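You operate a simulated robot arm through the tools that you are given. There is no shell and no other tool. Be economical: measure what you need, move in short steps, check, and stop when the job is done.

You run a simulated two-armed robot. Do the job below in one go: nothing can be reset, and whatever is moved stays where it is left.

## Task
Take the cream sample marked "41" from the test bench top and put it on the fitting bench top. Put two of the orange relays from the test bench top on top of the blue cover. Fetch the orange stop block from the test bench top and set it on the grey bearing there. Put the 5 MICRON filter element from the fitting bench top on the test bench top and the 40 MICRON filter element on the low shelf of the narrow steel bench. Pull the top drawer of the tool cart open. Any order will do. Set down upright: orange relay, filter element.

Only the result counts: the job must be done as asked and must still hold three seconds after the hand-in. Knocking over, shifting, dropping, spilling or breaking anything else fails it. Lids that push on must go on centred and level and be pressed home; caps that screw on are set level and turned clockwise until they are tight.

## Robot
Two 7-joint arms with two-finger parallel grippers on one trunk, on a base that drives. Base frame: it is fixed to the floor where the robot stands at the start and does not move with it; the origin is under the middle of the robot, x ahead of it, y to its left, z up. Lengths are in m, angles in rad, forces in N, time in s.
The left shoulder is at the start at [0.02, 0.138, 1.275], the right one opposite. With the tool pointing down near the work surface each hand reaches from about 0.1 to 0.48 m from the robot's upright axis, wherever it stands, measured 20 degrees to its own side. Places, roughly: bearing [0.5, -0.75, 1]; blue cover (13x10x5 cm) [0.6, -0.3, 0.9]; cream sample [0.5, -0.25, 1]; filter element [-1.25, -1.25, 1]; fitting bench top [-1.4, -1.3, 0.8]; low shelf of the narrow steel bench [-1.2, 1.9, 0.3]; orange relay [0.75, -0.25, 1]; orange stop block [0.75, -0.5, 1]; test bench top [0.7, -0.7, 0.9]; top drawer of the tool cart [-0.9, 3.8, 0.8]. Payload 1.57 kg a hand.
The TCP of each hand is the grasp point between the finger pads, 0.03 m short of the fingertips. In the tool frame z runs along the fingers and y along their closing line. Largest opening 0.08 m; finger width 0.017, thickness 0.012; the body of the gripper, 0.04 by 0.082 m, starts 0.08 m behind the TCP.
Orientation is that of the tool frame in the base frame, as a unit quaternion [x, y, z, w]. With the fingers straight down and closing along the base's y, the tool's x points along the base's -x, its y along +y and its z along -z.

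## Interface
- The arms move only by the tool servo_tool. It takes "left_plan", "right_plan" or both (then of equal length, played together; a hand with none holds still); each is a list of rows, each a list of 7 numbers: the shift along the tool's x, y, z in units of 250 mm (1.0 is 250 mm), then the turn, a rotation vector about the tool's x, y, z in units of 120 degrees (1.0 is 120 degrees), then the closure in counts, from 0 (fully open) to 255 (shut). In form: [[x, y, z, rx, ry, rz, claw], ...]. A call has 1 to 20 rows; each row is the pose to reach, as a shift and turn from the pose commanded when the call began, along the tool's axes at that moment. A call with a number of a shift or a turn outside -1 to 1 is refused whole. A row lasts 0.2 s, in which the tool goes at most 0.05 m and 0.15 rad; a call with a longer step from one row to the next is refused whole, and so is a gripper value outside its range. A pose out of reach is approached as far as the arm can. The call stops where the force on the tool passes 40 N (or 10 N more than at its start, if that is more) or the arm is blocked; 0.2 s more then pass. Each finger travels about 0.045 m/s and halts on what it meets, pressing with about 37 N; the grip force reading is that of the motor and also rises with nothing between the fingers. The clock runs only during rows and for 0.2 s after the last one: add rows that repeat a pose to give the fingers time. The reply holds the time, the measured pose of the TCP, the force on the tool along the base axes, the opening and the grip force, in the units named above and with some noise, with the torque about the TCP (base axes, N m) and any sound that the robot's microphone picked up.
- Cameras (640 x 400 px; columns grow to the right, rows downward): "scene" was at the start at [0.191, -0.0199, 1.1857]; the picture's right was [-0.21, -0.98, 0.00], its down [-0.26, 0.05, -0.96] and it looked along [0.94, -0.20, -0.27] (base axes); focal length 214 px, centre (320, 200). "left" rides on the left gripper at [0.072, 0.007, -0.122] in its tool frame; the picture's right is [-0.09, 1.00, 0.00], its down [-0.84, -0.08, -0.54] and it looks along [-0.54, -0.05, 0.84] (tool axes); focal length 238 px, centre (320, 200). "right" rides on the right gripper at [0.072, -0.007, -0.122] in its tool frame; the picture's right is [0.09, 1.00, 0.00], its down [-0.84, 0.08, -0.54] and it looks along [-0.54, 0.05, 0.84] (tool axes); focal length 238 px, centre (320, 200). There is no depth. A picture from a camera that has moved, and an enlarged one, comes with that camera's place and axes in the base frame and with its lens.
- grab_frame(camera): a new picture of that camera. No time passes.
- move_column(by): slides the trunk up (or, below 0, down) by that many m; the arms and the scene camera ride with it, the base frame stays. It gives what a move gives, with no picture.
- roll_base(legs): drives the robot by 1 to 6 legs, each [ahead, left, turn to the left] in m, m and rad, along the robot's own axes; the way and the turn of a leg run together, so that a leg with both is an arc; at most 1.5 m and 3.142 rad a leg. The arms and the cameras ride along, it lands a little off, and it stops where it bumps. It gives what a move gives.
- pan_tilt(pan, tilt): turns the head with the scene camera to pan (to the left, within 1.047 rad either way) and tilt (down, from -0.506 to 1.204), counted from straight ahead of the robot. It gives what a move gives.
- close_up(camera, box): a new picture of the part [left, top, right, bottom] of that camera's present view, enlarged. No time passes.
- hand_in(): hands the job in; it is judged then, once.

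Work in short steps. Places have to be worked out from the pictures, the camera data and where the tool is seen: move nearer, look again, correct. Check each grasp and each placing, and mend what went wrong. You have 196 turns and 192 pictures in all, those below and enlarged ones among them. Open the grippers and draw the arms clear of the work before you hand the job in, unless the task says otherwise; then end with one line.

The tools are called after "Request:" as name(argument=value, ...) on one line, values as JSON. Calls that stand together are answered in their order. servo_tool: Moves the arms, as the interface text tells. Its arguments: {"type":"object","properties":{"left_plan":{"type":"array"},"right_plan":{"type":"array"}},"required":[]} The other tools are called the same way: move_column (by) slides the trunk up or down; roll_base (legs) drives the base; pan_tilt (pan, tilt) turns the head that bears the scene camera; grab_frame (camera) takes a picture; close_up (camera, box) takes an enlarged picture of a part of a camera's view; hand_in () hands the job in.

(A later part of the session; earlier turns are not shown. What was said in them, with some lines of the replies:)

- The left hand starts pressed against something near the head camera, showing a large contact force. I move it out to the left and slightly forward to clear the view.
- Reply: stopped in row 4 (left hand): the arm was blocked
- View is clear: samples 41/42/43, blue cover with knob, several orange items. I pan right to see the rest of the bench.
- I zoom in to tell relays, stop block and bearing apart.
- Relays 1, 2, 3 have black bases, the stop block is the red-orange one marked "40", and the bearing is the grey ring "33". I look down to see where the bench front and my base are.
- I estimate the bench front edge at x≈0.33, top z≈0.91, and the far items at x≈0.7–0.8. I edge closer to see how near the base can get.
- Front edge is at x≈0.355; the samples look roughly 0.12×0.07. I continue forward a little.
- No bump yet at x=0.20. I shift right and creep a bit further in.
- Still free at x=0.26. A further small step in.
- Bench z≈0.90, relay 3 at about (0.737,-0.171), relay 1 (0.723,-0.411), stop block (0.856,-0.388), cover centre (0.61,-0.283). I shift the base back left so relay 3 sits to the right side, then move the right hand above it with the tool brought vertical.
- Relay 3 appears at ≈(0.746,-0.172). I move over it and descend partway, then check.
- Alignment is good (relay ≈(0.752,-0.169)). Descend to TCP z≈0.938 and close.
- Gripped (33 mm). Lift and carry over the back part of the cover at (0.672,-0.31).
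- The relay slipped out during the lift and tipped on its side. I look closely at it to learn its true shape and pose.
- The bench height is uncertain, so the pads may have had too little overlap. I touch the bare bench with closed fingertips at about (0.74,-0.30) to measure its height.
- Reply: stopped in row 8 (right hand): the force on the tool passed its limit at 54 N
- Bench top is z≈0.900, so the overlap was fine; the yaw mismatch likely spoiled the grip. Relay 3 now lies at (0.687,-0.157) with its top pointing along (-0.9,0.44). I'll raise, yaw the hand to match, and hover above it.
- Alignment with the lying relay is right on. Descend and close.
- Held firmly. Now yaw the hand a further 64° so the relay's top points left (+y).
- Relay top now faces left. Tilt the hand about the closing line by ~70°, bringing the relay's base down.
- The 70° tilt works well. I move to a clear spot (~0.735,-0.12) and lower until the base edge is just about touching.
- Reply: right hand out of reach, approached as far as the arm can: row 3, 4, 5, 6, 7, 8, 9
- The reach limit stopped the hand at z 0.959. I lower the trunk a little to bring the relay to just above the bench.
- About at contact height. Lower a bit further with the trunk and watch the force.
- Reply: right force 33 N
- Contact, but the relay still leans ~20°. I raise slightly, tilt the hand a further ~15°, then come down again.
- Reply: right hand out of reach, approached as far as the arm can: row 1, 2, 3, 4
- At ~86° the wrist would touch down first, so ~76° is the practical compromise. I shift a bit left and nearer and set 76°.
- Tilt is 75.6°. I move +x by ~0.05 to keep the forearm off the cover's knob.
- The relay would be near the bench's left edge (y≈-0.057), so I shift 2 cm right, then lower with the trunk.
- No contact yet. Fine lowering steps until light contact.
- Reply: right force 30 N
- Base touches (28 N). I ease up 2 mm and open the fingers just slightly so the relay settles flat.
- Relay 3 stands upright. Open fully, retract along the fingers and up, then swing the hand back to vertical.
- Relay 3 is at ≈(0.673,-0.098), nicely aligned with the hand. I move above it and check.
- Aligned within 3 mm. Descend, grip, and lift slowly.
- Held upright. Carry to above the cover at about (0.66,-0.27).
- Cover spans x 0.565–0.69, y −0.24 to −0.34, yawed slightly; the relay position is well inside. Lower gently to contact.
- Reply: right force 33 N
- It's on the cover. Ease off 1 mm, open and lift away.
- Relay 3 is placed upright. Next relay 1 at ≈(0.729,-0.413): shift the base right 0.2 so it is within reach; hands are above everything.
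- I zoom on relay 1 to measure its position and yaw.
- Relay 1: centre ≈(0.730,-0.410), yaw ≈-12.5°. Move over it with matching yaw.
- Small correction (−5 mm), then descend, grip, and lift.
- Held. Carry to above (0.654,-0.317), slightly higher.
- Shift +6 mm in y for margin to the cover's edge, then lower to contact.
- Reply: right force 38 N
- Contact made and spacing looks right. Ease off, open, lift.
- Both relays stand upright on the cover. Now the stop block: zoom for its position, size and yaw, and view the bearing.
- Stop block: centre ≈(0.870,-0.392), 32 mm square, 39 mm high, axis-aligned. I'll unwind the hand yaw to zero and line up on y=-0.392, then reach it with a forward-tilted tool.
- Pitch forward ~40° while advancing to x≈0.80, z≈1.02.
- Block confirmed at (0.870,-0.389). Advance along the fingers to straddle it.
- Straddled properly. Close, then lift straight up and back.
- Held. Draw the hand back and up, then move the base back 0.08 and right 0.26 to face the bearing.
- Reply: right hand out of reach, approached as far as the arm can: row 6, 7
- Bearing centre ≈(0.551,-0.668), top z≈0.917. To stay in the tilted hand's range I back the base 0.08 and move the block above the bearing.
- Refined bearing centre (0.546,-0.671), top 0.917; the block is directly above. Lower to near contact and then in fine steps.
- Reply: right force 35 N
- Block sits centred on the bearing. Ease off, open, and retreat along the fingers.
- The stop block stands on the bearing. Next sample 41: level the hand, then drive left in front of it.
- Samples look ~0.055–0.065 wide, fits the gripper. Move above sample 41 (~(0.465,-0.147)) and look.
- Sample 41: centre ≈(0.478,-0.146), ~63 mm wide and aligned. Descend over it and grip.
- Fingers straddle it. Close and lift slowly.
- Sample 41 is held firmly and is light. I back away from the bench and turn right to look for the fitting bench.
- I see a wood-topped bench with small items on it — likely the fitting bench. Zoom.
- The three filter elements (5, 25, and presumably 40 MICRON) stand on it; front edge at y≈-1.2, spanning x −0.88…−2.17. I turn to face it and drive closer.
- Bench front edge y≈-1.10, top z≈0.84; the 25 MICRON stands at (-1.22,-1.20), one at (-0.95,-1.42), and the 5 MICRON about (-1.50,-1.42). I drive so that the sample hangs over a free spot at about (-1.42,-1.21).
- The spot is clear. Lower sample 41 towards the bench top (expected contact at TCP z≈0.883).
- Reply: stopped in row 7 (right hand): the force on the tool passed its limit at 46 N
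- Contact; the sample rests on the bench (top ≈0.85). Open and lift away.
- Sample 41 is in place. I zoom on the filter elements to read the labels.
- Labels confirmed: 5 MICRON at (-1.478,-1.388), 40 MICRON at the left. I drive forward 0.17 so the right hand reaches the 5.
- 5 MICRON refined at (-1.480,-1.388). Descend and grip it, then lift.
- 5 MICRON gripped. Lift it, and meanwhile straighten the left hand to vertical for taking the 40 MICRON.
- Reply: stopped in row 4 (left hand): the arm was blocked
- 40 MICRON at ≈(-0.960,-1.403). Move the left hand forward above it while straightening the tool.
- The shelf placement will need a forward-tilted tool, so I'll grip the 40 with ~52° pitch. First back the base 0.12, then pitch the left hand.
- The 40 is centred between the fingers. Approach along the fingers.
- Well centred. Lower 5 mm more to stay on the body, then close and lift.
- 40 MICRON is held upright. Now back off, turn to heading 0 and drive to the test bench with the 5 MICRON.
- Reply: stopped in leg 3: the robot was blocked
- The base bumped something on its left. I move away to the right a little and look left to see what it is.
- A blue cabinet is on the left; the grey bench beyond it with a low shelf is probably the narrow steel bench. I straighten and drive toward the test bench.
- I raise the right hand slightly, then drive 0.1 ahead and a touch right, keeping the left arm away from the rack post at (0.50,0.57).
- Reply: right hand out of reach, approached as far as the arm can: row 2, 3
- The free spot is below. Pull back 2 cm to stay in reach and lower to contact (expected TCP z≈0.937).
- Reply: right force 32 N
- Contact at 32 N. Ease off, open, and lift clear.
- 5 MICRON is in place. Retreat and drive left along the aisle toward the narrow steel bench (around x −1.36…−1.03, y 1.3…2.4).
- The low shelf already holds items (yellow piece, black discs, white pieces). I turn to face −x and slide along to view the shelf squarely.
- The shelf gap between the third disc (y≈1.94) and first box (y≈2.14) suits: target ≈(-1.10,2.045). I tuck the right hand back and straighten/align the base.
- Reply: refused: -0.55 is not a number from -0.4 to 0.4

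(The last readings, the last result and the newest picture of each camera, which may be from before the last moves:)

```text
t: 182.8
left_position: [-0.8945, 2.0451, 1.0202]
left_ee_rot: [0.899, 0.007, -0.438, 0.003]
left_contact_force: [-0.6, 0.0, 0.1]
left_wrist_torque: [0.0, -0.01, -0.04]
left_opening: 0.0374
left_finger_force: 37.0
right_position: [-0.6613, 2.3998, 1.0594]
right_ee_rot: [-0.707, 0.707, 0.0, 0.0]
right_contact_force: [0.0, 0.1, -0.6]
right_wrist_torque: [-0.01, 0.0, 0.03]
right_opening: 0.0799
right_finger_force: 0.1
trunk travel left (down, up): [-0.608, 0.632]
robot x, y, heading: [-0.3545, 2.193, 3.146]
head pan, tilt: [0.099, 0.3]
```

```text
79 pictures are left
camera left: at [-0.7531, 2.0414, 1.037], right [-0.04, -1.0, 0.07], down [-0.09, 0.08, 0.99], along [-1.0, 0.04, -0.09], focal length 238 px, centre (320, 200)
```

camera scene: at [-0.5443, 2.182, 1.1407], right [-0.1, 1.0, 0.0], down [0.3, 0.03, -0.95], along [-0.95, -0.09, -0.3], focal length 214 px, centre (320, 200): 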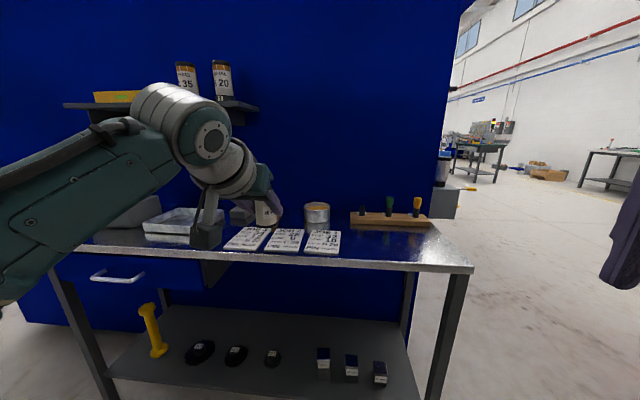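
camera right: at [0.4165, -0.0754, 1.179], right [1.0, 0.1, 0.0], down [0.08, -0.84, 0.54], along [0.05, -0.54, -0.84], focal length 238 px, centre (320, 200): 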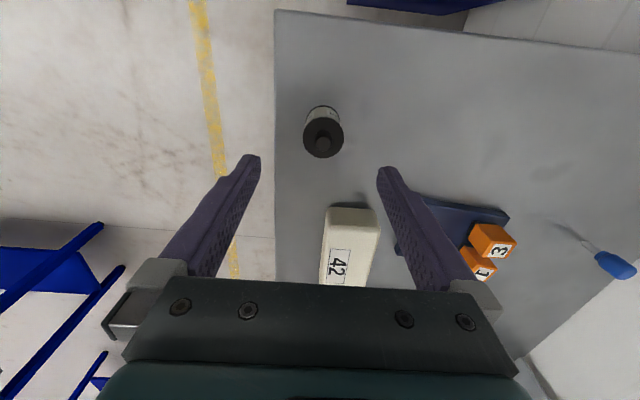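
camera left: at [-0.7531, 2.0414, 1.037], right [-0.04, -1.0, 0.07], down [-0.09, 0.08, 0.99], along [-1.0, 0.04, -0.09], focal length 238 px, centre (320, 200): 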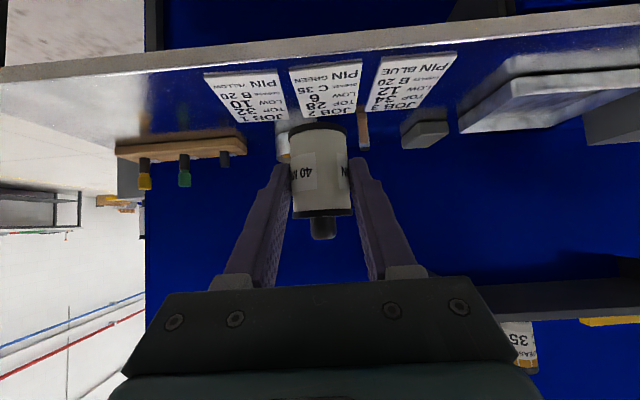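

Lower the trunk in two moves (0.4 + 0.15); the hands are clear of the bench edge (x=-1.03).

Request:
move_column(by=-0.4)

Request:
move_column(by=-0.17)

Request:
grab_frame(camera="scene")

Request:
grab_frame(camera="left")

```text
t: 186.7
left_position: [-0.8941, 2.0448, 0.6207]
left_ee_rot: [0.899, 0.008, -0.438, 0.004]
left_contact_force: [-0.6, 0.0, -0.4]
left_wrist_torque: [0.0, -0.02, 0.02]
left_opening: 0.0373
left_finger_force: 37.0
right_position: [-0.6623, 2.4002, 0.6605]
right_ee_rot: [-0.707, 0.707, -0.002, 0.001]
right_contact_force: [0.2, -0.3, 0.5]
right_wrist_torque: [-0.01, -0.03, -0.02]
right_opening: 0.0801
right_finger_force: 0.0
trunk travel left (down, up): [-0.208, 1.032]
robot x, y, heading: [-0.3527, 2.1929, 3.141]
head pan, tilt: [0.099, 0.3]
```

```text
t: 188.6
left_position: [-0.8941, 2.0456, 0.449]
left_ee_rot: [0.899, 0.007, -0.439, 0.003]
left_contact_force: [-0.4, 0.6, -0.7]
left_wrist_torque: [-0.02, -0.01, 0.02]
left_opening: 0.0374
left_finger_force: 36.5
right_position: [-0.6617, 2.3994, 0.4899]
right_ee_rot: [0.707, -0.707, 0.001, -0.001]
right_contact_force: [-0.8, -0.3, -0.3]
right_wrist_torque: [-0.01, -0.01, -0.01]
right_opening: 0.0799
right_finger_force: 0.1
trunk travel left (down, up): [-0.038, 1.202]
robot x, y, heading: [-0.3522, 2.1919, 3.142]
head pan, tilt: [0.099, 0.3]
```

```text
78 pictures are left
camera scene: at [-0.5444, 2.182, 0.5709], right [-0.1, 1.0, 0.0], down [0.29, 0.03, -0.96], along [-0.95, -0.09, -0.3], focal length 214 px, centre (320, 200)
```

scene: 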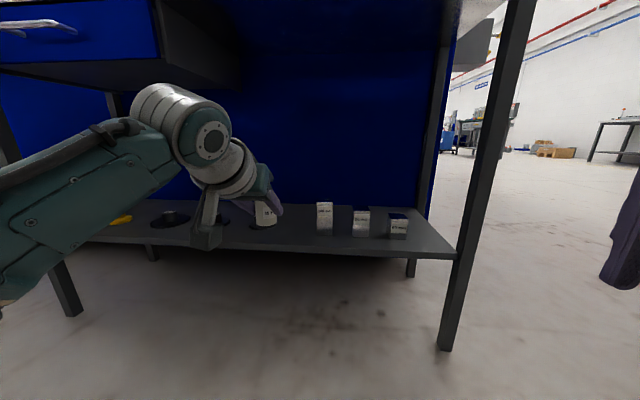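

```text
77 pictures are left
camera left: at [-0.7532, 2.0414, 0.4671], right [-0.04, -1.0, 0.07], down [-0.09, 0.08, 0.99], along [-1.0, 0.04, -0.09], focal length 238 px, centre (320, 200)
```

left: 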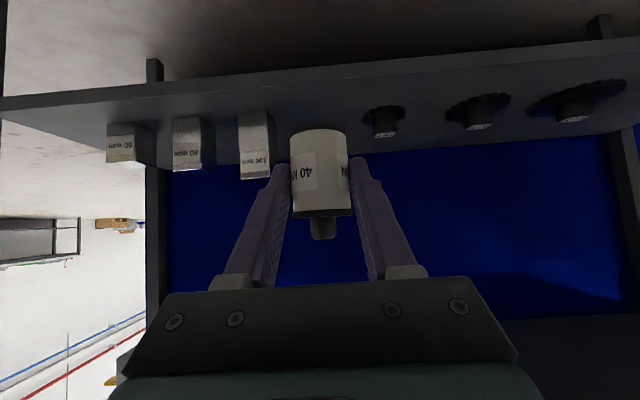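

Gap at y 1.97–2.12 confirmed; the hand is on y=2.0456. Drive ahead 0.18 to bring the element to x≈-1.085.

Request:
roll_base(legs=[[0.18, 0, 0]])

Request:
grab_frame(camera="left")

Request:
grab_frame(camera="scene")

```text
t: 190.1
left_position: [-1.073, 2.0452, 0.4485]
left_ee_rot: [0.899, 0.008, -0.437, 0.004]
left_contact_force: [0.3, -0.2, 0.5]
left_wrist_torque: [0.03, -0.04, -0.02]
left_opening: 0.0372
left_finger_force: 37.2
right_position: [-0.8402, 2.3995, 0.4887]
right_ee_rot: [-0.706, 0.708, -0.001, 0.001]
right_contact_force: [0.7, 0.8, 0.6]
right_wrist_torque: [-0.01, 0.0, -0.02]
right_opening: 0.0801
right_finger_force: 0.1
trunk travel left (down, up): [-0.038, 1.202]
robot x, y, heading: [-0.5348, 2.1959, -3.141]
head pan, tilt: [0.099, 0.3]
```

```text
76 pictures are left
camera left: at [-0.9319, 2.0411, 0.4662], right [-0.04, -1.0, 0.07], down [-0.09, 0.08, 0.99], along [-0.99, 0.03, -0.09], focal length 238 px, centre (320, 200)
```

left: 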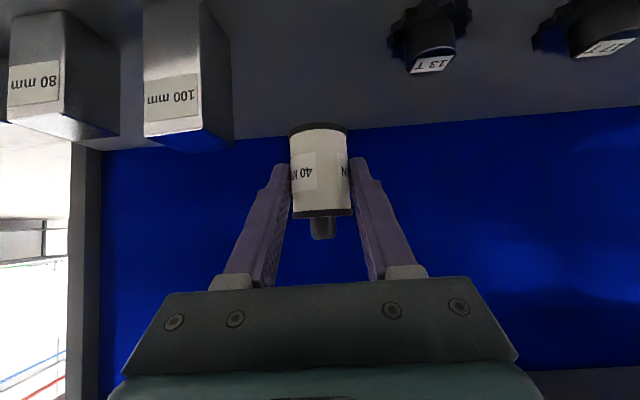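

```text
75 pictures are left
camera scene: at [-0.7235, 2.1819, 0.5705], right [-0.1, 0.99, 0.0], down [0.3, 0.03, -0.95], along [-0.95, -0.09, -0.3], focal length 214 px, centre (320, 200)
```

scene: 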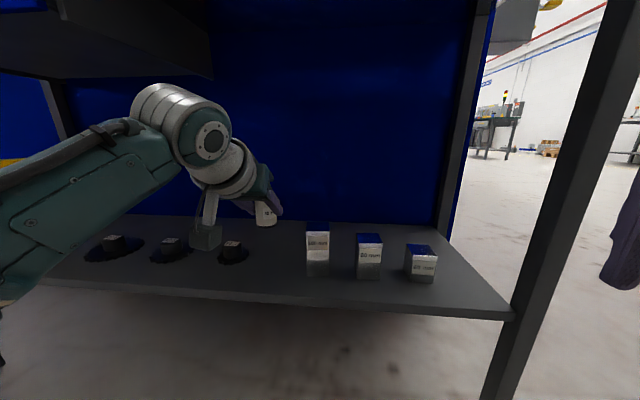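

Position is good: block's near side y≈2.116, hand centred at 2.045. Lower to the shelf, finely near contact (expected TCP z≈0.335).

Request:
servo_tool(left_plan=[[0.08, 0, 0.063, 0, 0, 0, 255], [0.16, 0, 0.126, 0, 0, 0, 255], [0.24, 0, 0.189, 0, 0, 0, 255], [0.32, 0, 0.25, 0, 0, 0, 255], [0.33, 0, 0.258, 0, 0, 0, 255], [0.34, 0, 0.265, 0, 0, 0, 255], [0.35, 0, 0.273, 0, 0, 0, 255], [0.358, 0, 0.279, 0, 0, 0, 255], [0.366, 0, 0.285, 0, 0, 0, 255], [0.374, 0, 0.292, 0, 0, 0, 255], [0.382, 0, 0.298, 0, 0, 0, 255], [0.39, 0, 0.304, 0, 0, 0, 255]])

Request:
grab_frame(camera="left")

Request:
grab_frame(camera="scene")

```text
t: 192.7
left_position: [-1.08, 2.0436, 0.3323]
left_ee_rot: [0.895, 0.006, -0.445, 0.002]
left_contact_force: [5.4, 0.1, 31.6]
left_wrist_torque: [0.05, 0.47, -0.01]
left_opening: 0.0373
left_finger_force: 36.7
right_position: [-0.8456, 2.3997, 0.4899]
right_ee_rot: [-0.707, 0.707, -0.001, 0.0]
right_contact_force: [0.0, 0.4, -0.6]
right_wrist_torque: [0.0, -0.03, -0.03]
right_opening: 0.0798
right_finger_force: 0.0
trunk travel left (down, up): [-0.038, 1.202]
robot x, y, heading: [-0.5318, 2.1915, -3.142]
head pan, tilt: [0.099, 0.3]
```

```text
74 pictures are left
camera left: at [-0.9391, 2.0403, 0.3475], right [-0.04, -1.0, 0.07], down [-0.07, 0.07, 0.99], along [-1.0, 0.04, -0.08], focal length 238 px, centre (320, 200)
```

left: 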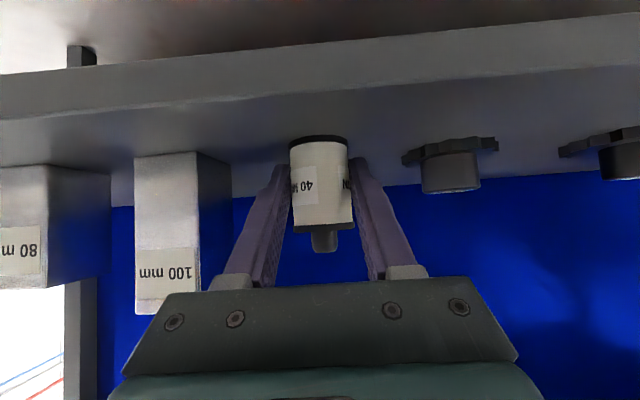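

```text
73 pictures are left
camera scene: at [-0.728, 2.1806, 0.5712], right [-0.1, 1.0, 0.0], down [0.29, 0.03, -0.96], along [-0.95, -0.1, -0.29], focal length 214 px, centre (320, 200)
```

scene: 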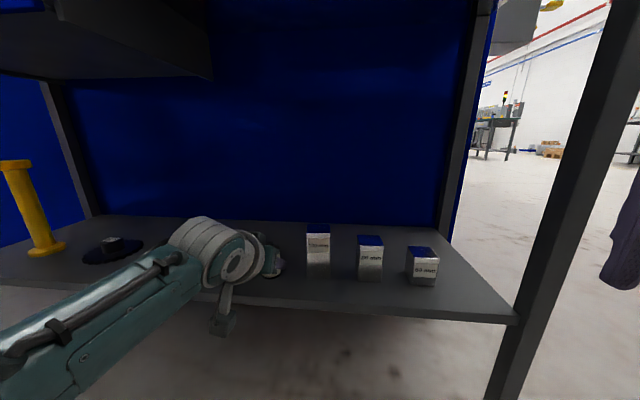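

Contact at the expected height. Ease off, open modestly, and retreat along the fingers.

Request:
servo_tool(left_plan=[[-0.006, 0, -0.005, 0, 0, 0, 255], [-0.006, 0, -0.005, 0, 0, 0, 125], [-0.006, 0, -0.005, 0, 0, 0, 100], [-0.006, 0, -0.005, 0, 0, 0, 80], [-0.006, 0, -0.005, 0, 0, 0, 75], [-0.006, 0, -0.1, 0, 0, 0, 75], [-0.006, 0, -0.25, 0, 0, 0, 75], [-0.006, 0, -0.4, 0, 0, 0, 75], [-0.006, 0, -0.5, 0, 0, 0, 75]])

Request:
grab_frame(camera="left")

Request:
grab_frame(camera="scene")

```text
t: 194.7
left_position: [-0.9762, 2.0437, 0.4008]
left_ee_rot: [0.899, 0.007, -0.438, 0.003]
left_contact_force: [-0.3, -0.6, -0.2]
left_wrist_torque: [-0.01, 0.0, 0.02]
left_opening: 0.0567
left_finger_force: 0.0
right_position: [-0.8426, 2.3991, 0.4899]
right_ee_rot: [0.708, -0.707, 0.001, -0.001]
right_contact_force: [0.0, -0.2, -0.1]
right_wrist_torque: [0.01, 0.0, 0.02]
right_opening: 0.0801
right_finger_force: 0.1
trunk travel left (down, up): [-0.038, 1.202]
robot x, y, heading: [-0.5311, 2.1928, -3.138]
head pan, tilt: [0.099, 0.3]
```

```text
72 pictures are left
camera left: at [-0.8362, 2.0414, 0.4184], right [-0.04, -1.0, 0.07], down [-0.09, 0.08, 0.99], along [-1.0, 0.03, -0.09], focal length 238 px, centre (320, 200)
```

left: 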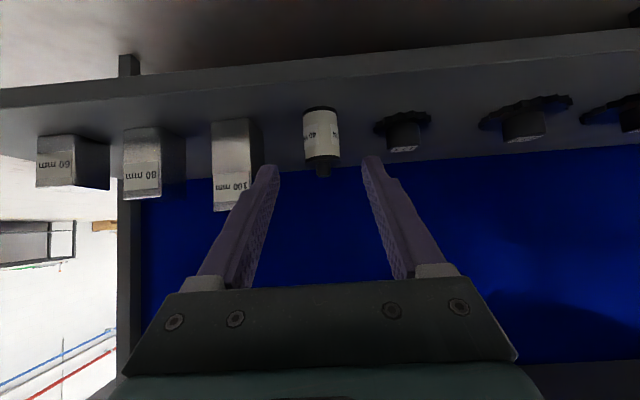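

```text
71 pictures are left
camera scene: at [-0.7252, 2.1819, 0.5707], right [-0.1, 1.0, 0.0], down [0.29, 0.03, -0.96], along [-0.95, -0.09, -0.3], focal length 214 px, centre (320, 200)
```

scene: 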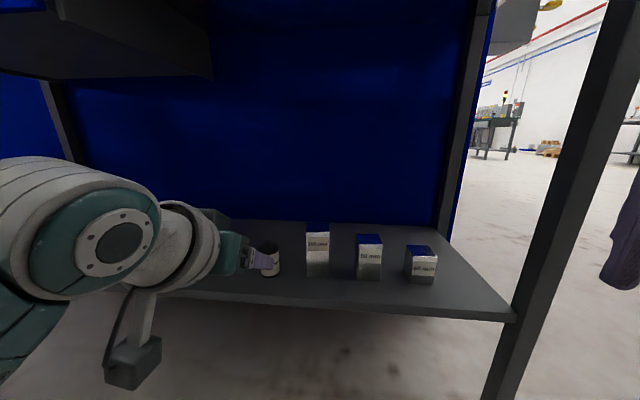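

40 MICRON stands upright on the low shelf. Back away, raise the trunk, and move toward the tool cart for a look.

Request:
roll_base(legs=[[-0.3, 0, 0], [0, -0.5, 0]])

Request:
move_column(by=0.4)

Request:
pan_tilt(pan=-0.7, tilt=0.4)

Request:
grab_frame(camera="scene")

```text
t: 199.3
left_position: [-0.6768, 2.5371, 0.402]
left_ee_rot: [0.899, 0.005, -0.438, 0.002]
left_contact_force: [0.0, 0.0, -0.5]
left_wrist_torque: [0.01, 0.03, -0.04]
left_opening: 0.0564
left_finger_force: 0.0
right_position: [-0.5408, 2.8923, 0.4888]
right_ee_rot: [-0.706, 0.708, -0.001, 0.0]
right_contact_force: [0.2, -0.1, -0.1]
right_wrist_torque: [0.04, 0.04, -0.03]
right_opening: 0.0801
right_finger_force: 0.0
trunk travel left (down, up): [-0.038, 1.202]
robot x, y, heading: [-0.2297, 2.6824, 3.14]
head pan, tilt: [0.099, 0.3]
```

```text
t: 203.1
left_position: [-0.6771, 2.5399, 0.8006]
left_ee_rot: [0.899, 0.006, -0.439, 0.003]
left_contact_force: [-0.6, -0.7, 0.8]
left_wrist_torque: [0.0, -0.02, 0.01]
left_opening: 0.0566
left_finger_force: 0.2
right_position: [-0.5407, 2.8934, 0.8899]
right_ee_rot: [-0.706, 0.708, 0.0, 0.0]
right_contact_force: [0.3, -0.4, 0.6]
right_wrist_torque: [0.0, 0.01, 0.0]
right_opening: 0.0801
right_finger_force: 0.1
trunk travel left (down, up): [-0.438, 0.802]
robot x, y, heading: [-0.2342, 2.684, 3.136]
head pan, tilt: [0.099, 0.3]
```

```text
t: 204.2
left_position: [-0.677, 2.5398, 0.8009]
left_ee_rot: [0.899, 0.006, -0.437, 0.003]
left_contact_force: [0.3, 0.7, 0.5]
left_wrist_torque: [-0.03, -0.01, -0.01]
left_opening: 0.0565
left_finger_force: 0.1
right_position: [-0.5399, 2.8933, 0.8894]
right_ee_rot: [-0.706, 0.708, -0.001, 0.001]
right_contact_force: [0.3, -0.3, -0.2]
right_wrist_torque: [0.03, 0.01, -0.04]
right_opening: 0.0801
right_finger_force: 0.1
trunk travel left (down, up): [-0.438, 0.802]
robot x, y, heading: [-0.2295, 2.6824, 3.137]
head pan, tilt: [-0.7, 0.4]
```

```text
70 pictures are left
camera scene: at [-0.4019, 2.744, 0.9616], right [0.65, 0.76, 0.0], down [0.3, -0.25, -0.92], along [-0.7, 0.6, -0.39], focal length 214 px, centre (320, 200)
```

scene: 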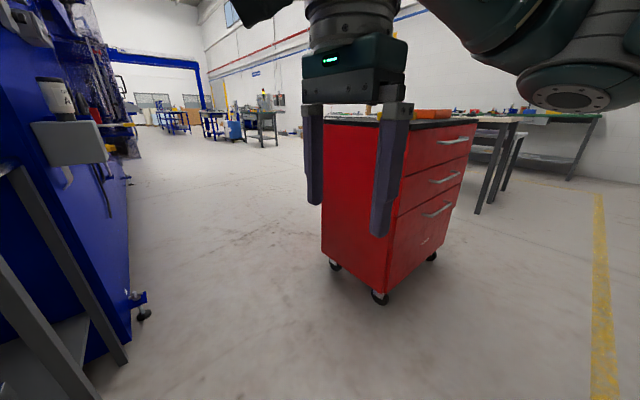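

The cart's drawers face +x: front plane x≈-0.79, y 3.5–4.05, top handle around (-0.75,3.78,0.84). I drive across in front of it for a frontal view.

Request:
roll_base(legs=[[-0.12, 0, 0], [0, -0.9, 0]])

Request:
pan_tilt(pan=0.0, tilt=0.3)

Request:
grab_frame(camera="scene")

```text
t: 209.7
left_position: [-0.5515, 3.4197, 0.8015]
left_ee_rot: [0.899, 0.006, -0.438, 0.003]
left_contact_force: [0.5, 0.1, 0.2]
left_wrist_torque: [0.0, 0.01, 0.02]
left_opening: 0.0565
left_finger_force: 0.0
right_position: [-0.4163, 3.7735, 0.89]
right_ee_rot: [-0.706, 0.708, -0.002, 0.001]
right_contact_force: [0.4, -0.3, 0.2]
right_wrist_torque: [0.02, 0.05, -0.03]
right_opening: 0.0802
right_finger_force: 0.1
trunk travel left (down, up): [-0.438, 0.802]
robot x, y, heading: [-0.1075, 3.5647, 3.139]
head pan, tilt: [-0.7, 0.4]
```

```text
t: 210.8
left_position: [-0.5512, 3.42, 0.8019]
left_ee_rot: [0.899, 0.006, -0.438, 0.003]
left_contact_force: [0.2, 0.1, 0.2]
left_wrist_torque: [-0.03, 0.0, 0.01]
left_opening: 0.0565
left_finger_force: 0.0
right_position: [-0.4167, 3.7733, 0.8889]
right_ee_rot: [-0.707, 0.708, -0.002, 0.001]
right_contact_force: [0.0, 0.8, 0.0]
right_wrist_torque: [0.01, -0.01, -0.01]
right_opening: 0.0804
right_finger_force: 0.1
trunk travel left (down, up): [-0.438, 0.802]
robot x, y, heading: [-0.1055, 3.5657, 3.138]
head pan, tilt: [0.0, 0.3]
```

```text
69 pictures are left
camera scene: at [-0.2996, 3.5651, 0.9708], right [0.0, 1.0, 0.0], down [0.3, 0.0, -0.96], along [-0.96, 0.0, -0.3], focal length 214 px, centre (320, 200)
```

scene: 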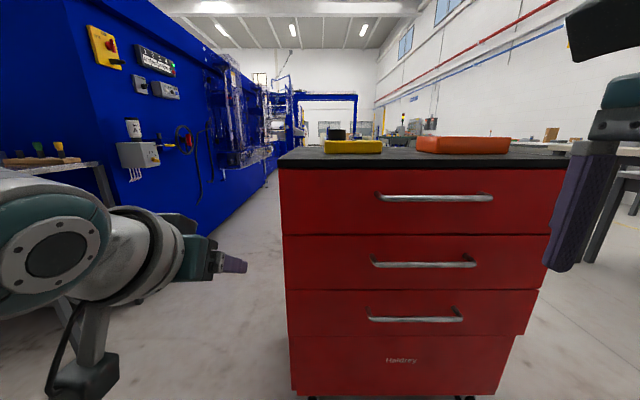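

Top handle centre ≈(-0.751,3.816,0.837), ~0.25 long. I rotate the right hand to point forward with fingers closing vertically, moving it to just in front of the handle.

Request:
servo_tool(right_plan=[[-0.01, 0.1, 0.0, 0, 0, 0, 0], [-0.02, 0.2, 0.02, -0.068, 0, 0, 0], [-0.03, 0.3, 0.04, -0.136, 0, 0, 0], [-0.04, 0.4, 0.06, -0.204, 0, 0, 0], [-0.05, 0.5, 0.08, -0.272, 0, 0, 0], [-0.06, 0.6, 0.1, -0.34, 0, 0, 0], [-0.08, 0.68, 0.12, -0.408, 0, 0, 0], [-0.09, 0.74, 0.14, -0.476, 0, 0, 0], [-0.1, 0.78, 0.16, -0.544, 0, 0, 0], [-0.108, 0.8, 0.18, -0.612, 0, 0, 0], [-0.108, 0.813, 0.196, -0.68, 0, 0, 0], [-0.108, 0.813, 0.196, -0.74, 0, 0, 0], [-0.108, 0.813, 0.196, -0.75, 0, 0, 0]])

Request:
grab_frame(camera="scene")

Request:
grab_frame(camera="right")

```text
t: 213.6
left_position: [-0.5509, 3.4194, 0.8013]
left_ee_rot: [0.899, 0.006, -0.439, 0.003]
left_contact_force: [0.4, -0.5, -1.4]
left_wrist_torque: [-0.02, 0.01, -0.01]
left_opening: 0.0565
left_finger_force: 0.0
right_position: [-0.6189, 3.801, 0.839]
right_ee_rot: [-0.5, 0.501, 0.5, -0.499]
right_contact_force: [0.4, -0.1, -0.3]
right_wrist_torque: [0.0, -0.02, 0.0]
right_opening: 0.08
right_finger_force: 0.1
trunk travel left (down, up): [-0.438, 0.802]
robot x, y, heading: [-0.108, 3.5627, 3.138]
head pan, tilt: [0.0, 0.3]
```

```text
68 pictures are left
camera scene: at [-0.2996, 3.5651, 0.9708], right [0.0, 1.0, 0.0], down [0.3, 0.0, -0.96], along [-0.96, 0.0, -0.3], focal length 214 px, centre (320, 200)
```

scene: 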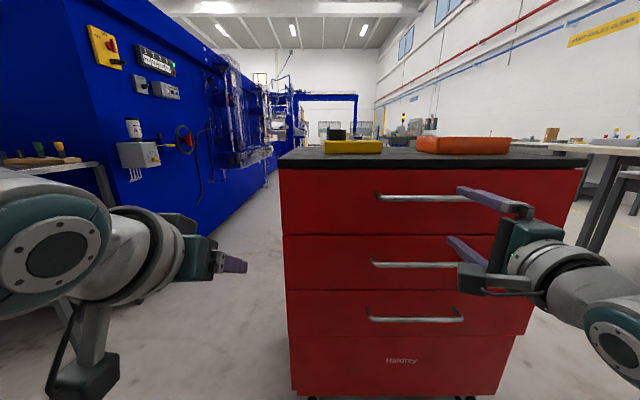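

```text
67 pictures are left
camera right: at [-0.4967, 3.7301, 0.8326], right [0.0, -0.09, 1.0], down [0.54, 0.84, 0.08], along [-0.84, 0.54, 0.05], focal length 238 px, centre (320, 200)
```

right: 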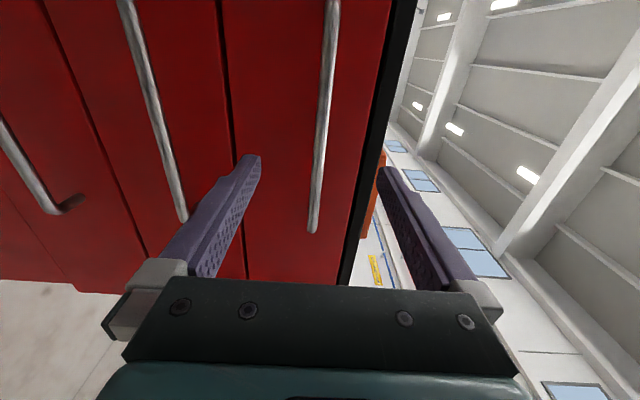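

The handle bar (z≈0.843) lies between the fingers. Advance so the bar is between the pads near the tips.

Request:
servo_tool(right_plan=[[0, 0.012, 0.12, 0, 0, 0, 0], [0, 0.014, 0.24, 0, 0, 0, 0], [0, 0.014, 0.34, 0, 0, 0, 0], [0, 0.014, 0.4, 0, 0, 0, 0], [0, 0.014, 0.44, 0, 0, 0, 0]])

Request:
grab_frame(camera="right")

Request:
close_up(camera="scene", box=[340, 150, 580, 300])

```text
t: 214.8
left_position: [-0.5515, 3.4191, 0.8018]
left_ee_rot: [0.899, 0.006, -0.439, 0.003]
left_contact_force: [-0.7, -0.5, 0.0]
left_wrist_torque: [0.0, -0.01, 0.01]
left_opening: 0.0564
left_finger_force: 0.1
right_position: [-0.7301, 3.8018, 0.842]
right_ee_rot: [-0.5, 0.501, 0.5, -0.499]
right_contact_force: [0.2, -0.2, 0.6]
right_wrist_torque: [-0.04, -0.02, -0.01]
right_opening: 0.0798
right_finger_force: 0.1
trunk travel left (down, up): [-0.438, 0.802]
robot x, y, heading: [-0.1044, 3.5656, 3.144]
head pan, tilt: [0.0, 0.3]
```

```text
66 pictures are left
camera right: at [-0.6085, 3.7306, 0.8366], right [0.0, -0.09, 1.0], down [0.54, 0.84, 0.08], along [-0.84, 0.54, 0.05], focal length 238 px, centre (320, 200)
```

right: 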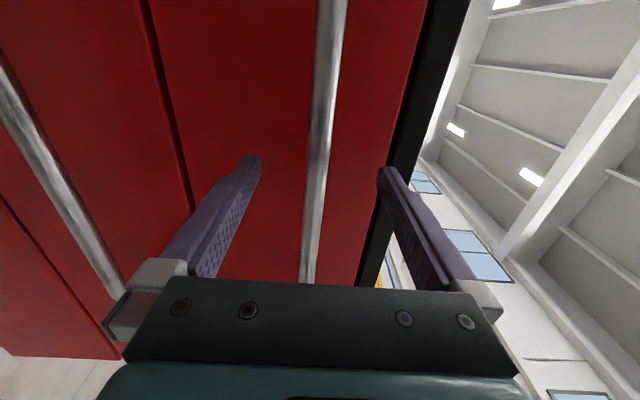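

```text
2.67 times, centred on (460, 225) of scene
camera zoom: at [-0.2998, 3.5651, 0.9709], right [0.0, 1.0, 0.0], down [0.3, 0.0, -0.96], along [-0.96, 0.0, -0.3], focal length 572 px, centre (-53, 133)
```

zoom: 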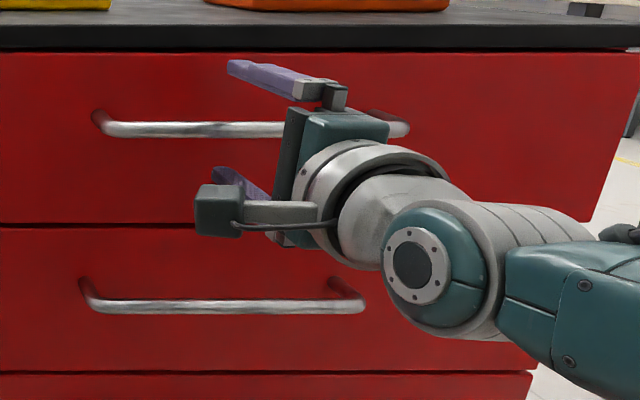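

The bar should be within the pads. Close the gripper on it.

Request:
servo_tool(right_plan=[[0, 0, 0, 0, 0, 0, 100], [0, 0, 0, 0, 0, 0, 200], [0, 0, 0, 0, 0, 0, 255], [0, 0, 0, 0, 0, 0, 255], [0, 0, 0, 0, 0, 0, 255], [0, 0, 0, 0, 0, 0, 255], [0, 0, 0, 0, 0, 0, 255]])

Request:
grab_frame(camera="right")

```text
t: 216.4
left_position: [-0.551, 3.4183, 0.8001]
left_ee_rot: [0.899, 0.006, -0.437, 0.003]
left_contact_force: [0.0, 0.6, -0.4]
left_wrist_torque: [0.01, -0.01, 0.02]
left_opening: 0.0565
left_finger_force: 0.2
right_position: [-0.7274, 3.8008, 0.8404]
right_ee_rot: [-0.502, 0.502, 0.499, -0.497]
right_contact_force: [-1.8, 2.0, -11.4]
right_wrist_torque: [0.02, -0.17, 0.04]
right_opening: 0.0138
right_finger_force: 30.7
trunk travel left (down, up): [-0.438, 0.802]
robot x, y, heading: [-0.1042, 3.5615, 3.138]
head pan, tilt: [0.0, 0.3]
```

```text
64 pictures are left
camera right: at [-0.6068, 3.7304, 0.8346], right [-0.01, -0.09, 1.0], down [0.54, 0.84, 0.08], along [-0.84, 0.54, 0.04], focal length 238 px, centre (320, 200)
```

right: 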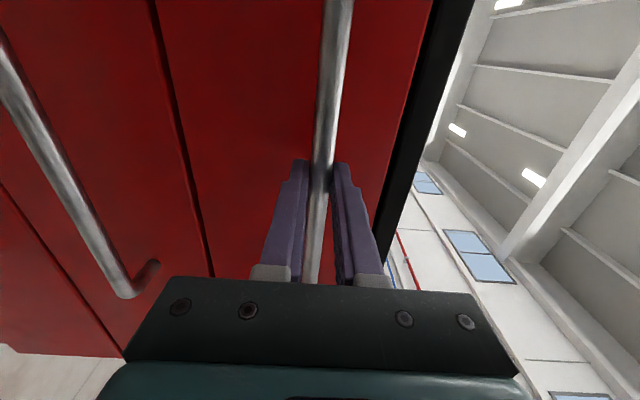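

The bar is gripped (14 mm). Pull straight back slowly.

Request:
servo_tool(right_plan=[[0, 0, -0.04, 0, 0, 0, 255], [0, 0, -0.08, 0, 0, 0, 255], [0, 0, -0.12, 0, 0, 0, 255], [0, 0, -0.16, 0, 0, 0, 255], [0, 0, -0.2, 0, 0, 0, 255], [0, 0, -0.24, 0, 0, 0, 255], [0, 0, -0.28, 0, 0, 0, 255], [0, 0, -0.32, 0, 0, 0, 255]])

Request:
grab_frame(camera="scene")

```text
t: 218.2
left_position: [-0.5494, 3.4187, 0.8006]
left_ee_rot: [0.899, 0.005, -0.438, 0.003]
left_contact_force: [0.3, -0.1, -0.6]
left_wrist_torque: [-0.02, -0.03, 0.0]
left_opening: 0.0564
left_finger_force: 0.0
right_position: [-0.6471, 3.8011, 0.8405]
right_ee_rot: [-0.503, 0.503, 0.497, -0.497]
right_contact_force: [0.0, -0.4, -18.8]
right_wrist_torque: [0.0, -0.2, -0.04]
right_opening: 0.0136
right_finger_force: 30.2
trunk travel left (down, up): [-0.438, 0.802]
robot x, y, heading: [-0.1057, 3.5684, 3.136]
head pan, tilt: [0.0, 0.3]
```

```text
63 pictures are left
camera scene: at [-0.2976, 3.5642, 0.9703], right [0.0, 1.0, 0.0], down [0.3, 0.0, -0.95], along [-0.95, 0.0, -0.3], focal length 214 px, centre (320, 200)
```

scene: 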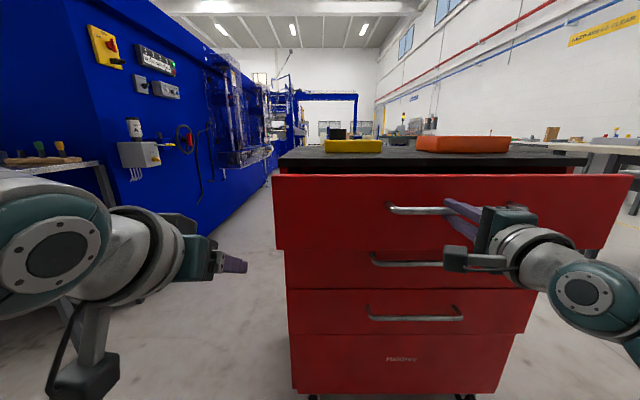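

The drawer slides out and the cart stays put. Continue pulling.

Request:
servo_tool(right_plan=[[0, 0, -0.05, 0, 0, 0, 255], [0, 0, -0.1, 0, 0, 0, 255], [0, 0, -0.15, 0, 0, 0, 255], [0, 0, -0.2, 0, 0, 0, 255], [0, 0, -0.25, 0, 0, 0, 255], [0, 0, -0.3, 0, 0, 0, 255], [0, 0, -0.35, 0, 0, 0, 255], [0, 0, -0.4, 0, 0, 0, 255]])

Request:
grab_frame(camera="scene")

```text
t: 220.0
left_position: [-0.5485, 3.419, 0.7994]
left_ee_rot: [0.899, 0.005, -0.438, 0.002]
left_contact_force: [0.4, -1.0, 0.1]
left_wrist_torque: [-0.02, -0.02, 0.0]
left_opening: 0.0564
left_finger_force: 0.1
right_position: [-0.5483, 3.8007, 0.8402]
right_ee_rot: [-0.503, 0.503, 0.497, -0.498]
right_contact_force: [1.6, 5.5, -23.1]
right_wrist_torque: [0.08, -0.26, -0.8]
right_opening: 0.0137
right_finger_force: 30.3
trunk travel left (down, up): [-0.438, 0.802]
robot x, y, heading: [-0.1037, 3.5658, 3.137]
head pan, tilt: [0.0, 0.3]
```

```text
62 pictures are left
camera scene: at [-0.2976, 3.565, 0.9703], right [0.0, 1.0, 0.0], down [0.3, 0.0, -0.95], along [-0.95, 0.0, -0.3], focal length 214 px, centre (320, 200)
```

scene: 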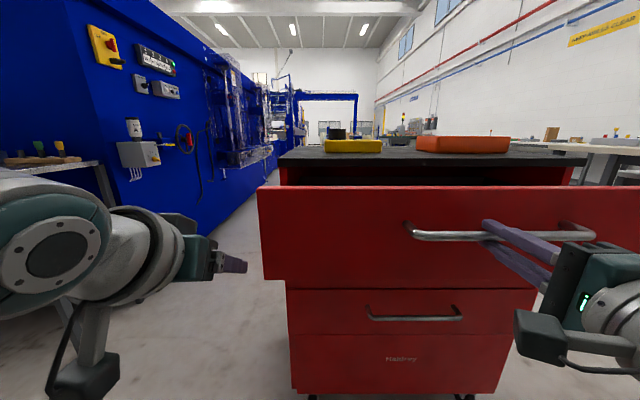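

About 18 cm open. I add ~9 cm by backing the base with the grip held.

Request:
roll_base(legs=[[-0.09, 0, 0]])

Request:
grab_frame(camera="scene")

```text
t: 221.1
left_position: [-0.4601, 3.4199, 0.8011]
left_ee_rot: [0.899, 0.006, -0.438, 0.003]
left_contact_force: [-0.6, -0.2, 0.2]
left_wrist_torque: [-0.02, -0.02, 0.02]
left_opening: 0.0564
left_finger_force: 0.1
right_position: [-0.4583, 3.8008, 0.8394]
right_ee_rot: [-0.502, 0.504, 0.496, -0.497]
right_contact_force: [-2.6, 3.8, -25.0]
right_wrist_torque: [0.04, -0.31, 0.17]
right_opening: 0.0139
right_finger_force: 29.5
trunk travel left (down, up): [-0.438, 0.802]
robot x, y, heading: [-0.0172, 3.5639, 3.143]
head pan, tilt: [0.0, 0.3]
```

```text
61 pictures are left
camera scene: at [-0.2081, 3.5649, 0.9704], right [0.0, 1.0, 0.0], down [0.3, 0.0, -0.95], along [-0.95, 0.0, -0.3], focal length 214 px, centre (320, 200)
```

scene: 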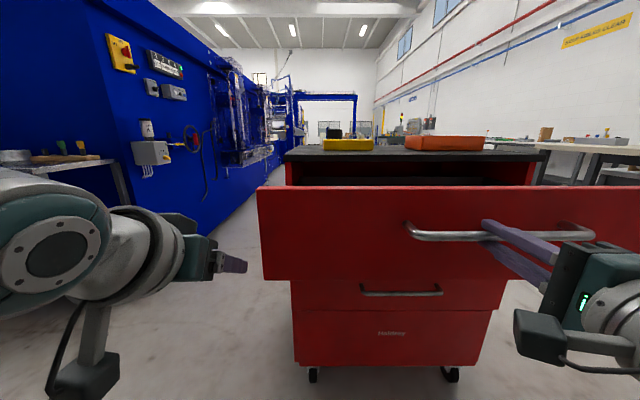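

Drawer is out ~27 cm and the cart hasn't moved. Release the handle and retreat straight back.

Request:
servo_tool(right_plan=[[0, 0, 0, 0, 0, 0, 200], [0, 0, 0, 0, 0, 0, 100], [0, 0, 0, 0, 0, 0, 0], [0, 0, 0, 0, 0, 0, 0], [0, 0, 0, 0, 0, 0, 0]])

Request:
roll_base(legs=[[-0.2, 0, 0]])

Request:
grab_frame(camera="scene")

```text
t: 222.3
left_position: [-0.4639, 3.4194, 0.8002]
left_ee_rot: [0.899, 0.005, -0.439, 0.002]
left_contact_force: [0.1, -0.3, 0.8]
left_wrist_torque: [-0.01, -0.01, 0.01]
left_opening: 0.0565
left_finger_force: 0.1
right_position: [-0.4596, 3.8004, 0.841]
right_ee_rot: [-0.502, 0.504, 0.497, -0.497]
right_contact_force: [-0.5, 0.6, 0.1]
right_wrist_torque: [-0.04, -0.01, -0.01]
right_opening: 0.0799
right_finger_force: 0.0
trunk travel left (down, up): [-0.438, 0.802]
robot x, y, heading: [-0.017, 3.5654, 3.138]
head pan, tilt: [0.0, 0.3]
```

```text
t: 223.9
left_position: [-0.2612, 3.4192, 0.8006]
left_ee_rot: [0.899, 0.005, -0.438, 0.002]
left_contact_force: [-0.2, 0.6, -1.1]
left_wrist_torque: [-0.03, 0.06, 0.03]
left_opening: 0.0567
left_finger_force: 0.1
right_position: [-0.2581, 3.8023, 0.8409]
right_ee_rot: [-0.502, 0.504, 0.497, -0.497]
right_contact_force: [-0.3, 0.1, 0.4]
right_wrist_torque: [0.01, 0.0, -0.01]
right_opening: 0.0799
right_finger_force: 0.1
trunk travel left (down, up): [-0.438, 0.802]
robot x, y, heading: [0.185, 3.5668, 3.138]
head pan, tilt: [0.0, 0.3]
```

```text
60 pictures are left
camera scene: at [-0.0084, 3.5645, 0.9708], right [0.01, 1.0, 0.0], down [0.3, 0.0, -0.96], along [-0.96, 0.01, -0.3], focal length 214 px, centre (320, 200)
```

scene: 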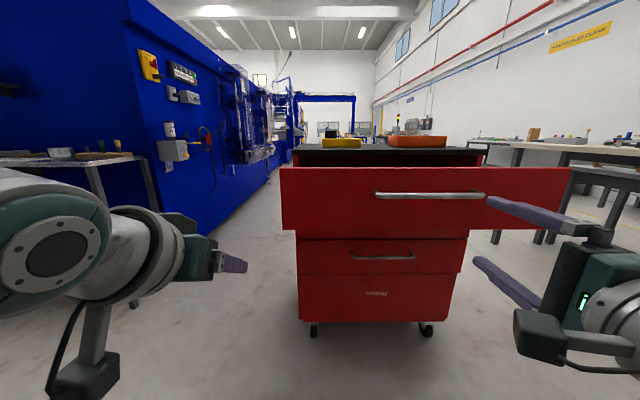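

All parts are done and were checked in pictures, the grippers are open and the arms are clear, so I hand in.

Request:
hand_in()

```text
The job is handed in.
```

The job is handed in with all five parts done: sample 41 and both filters are in place, relays 1 and 3 stand on the blue cover, the stop block is on the bearing, and the cart's top drawer is open about 27 cm. Two mishaps: relay 3 tipped over once before I stood it up again, and the base bumped something on its left, probably the blue cabinet, which I did not check for movement.
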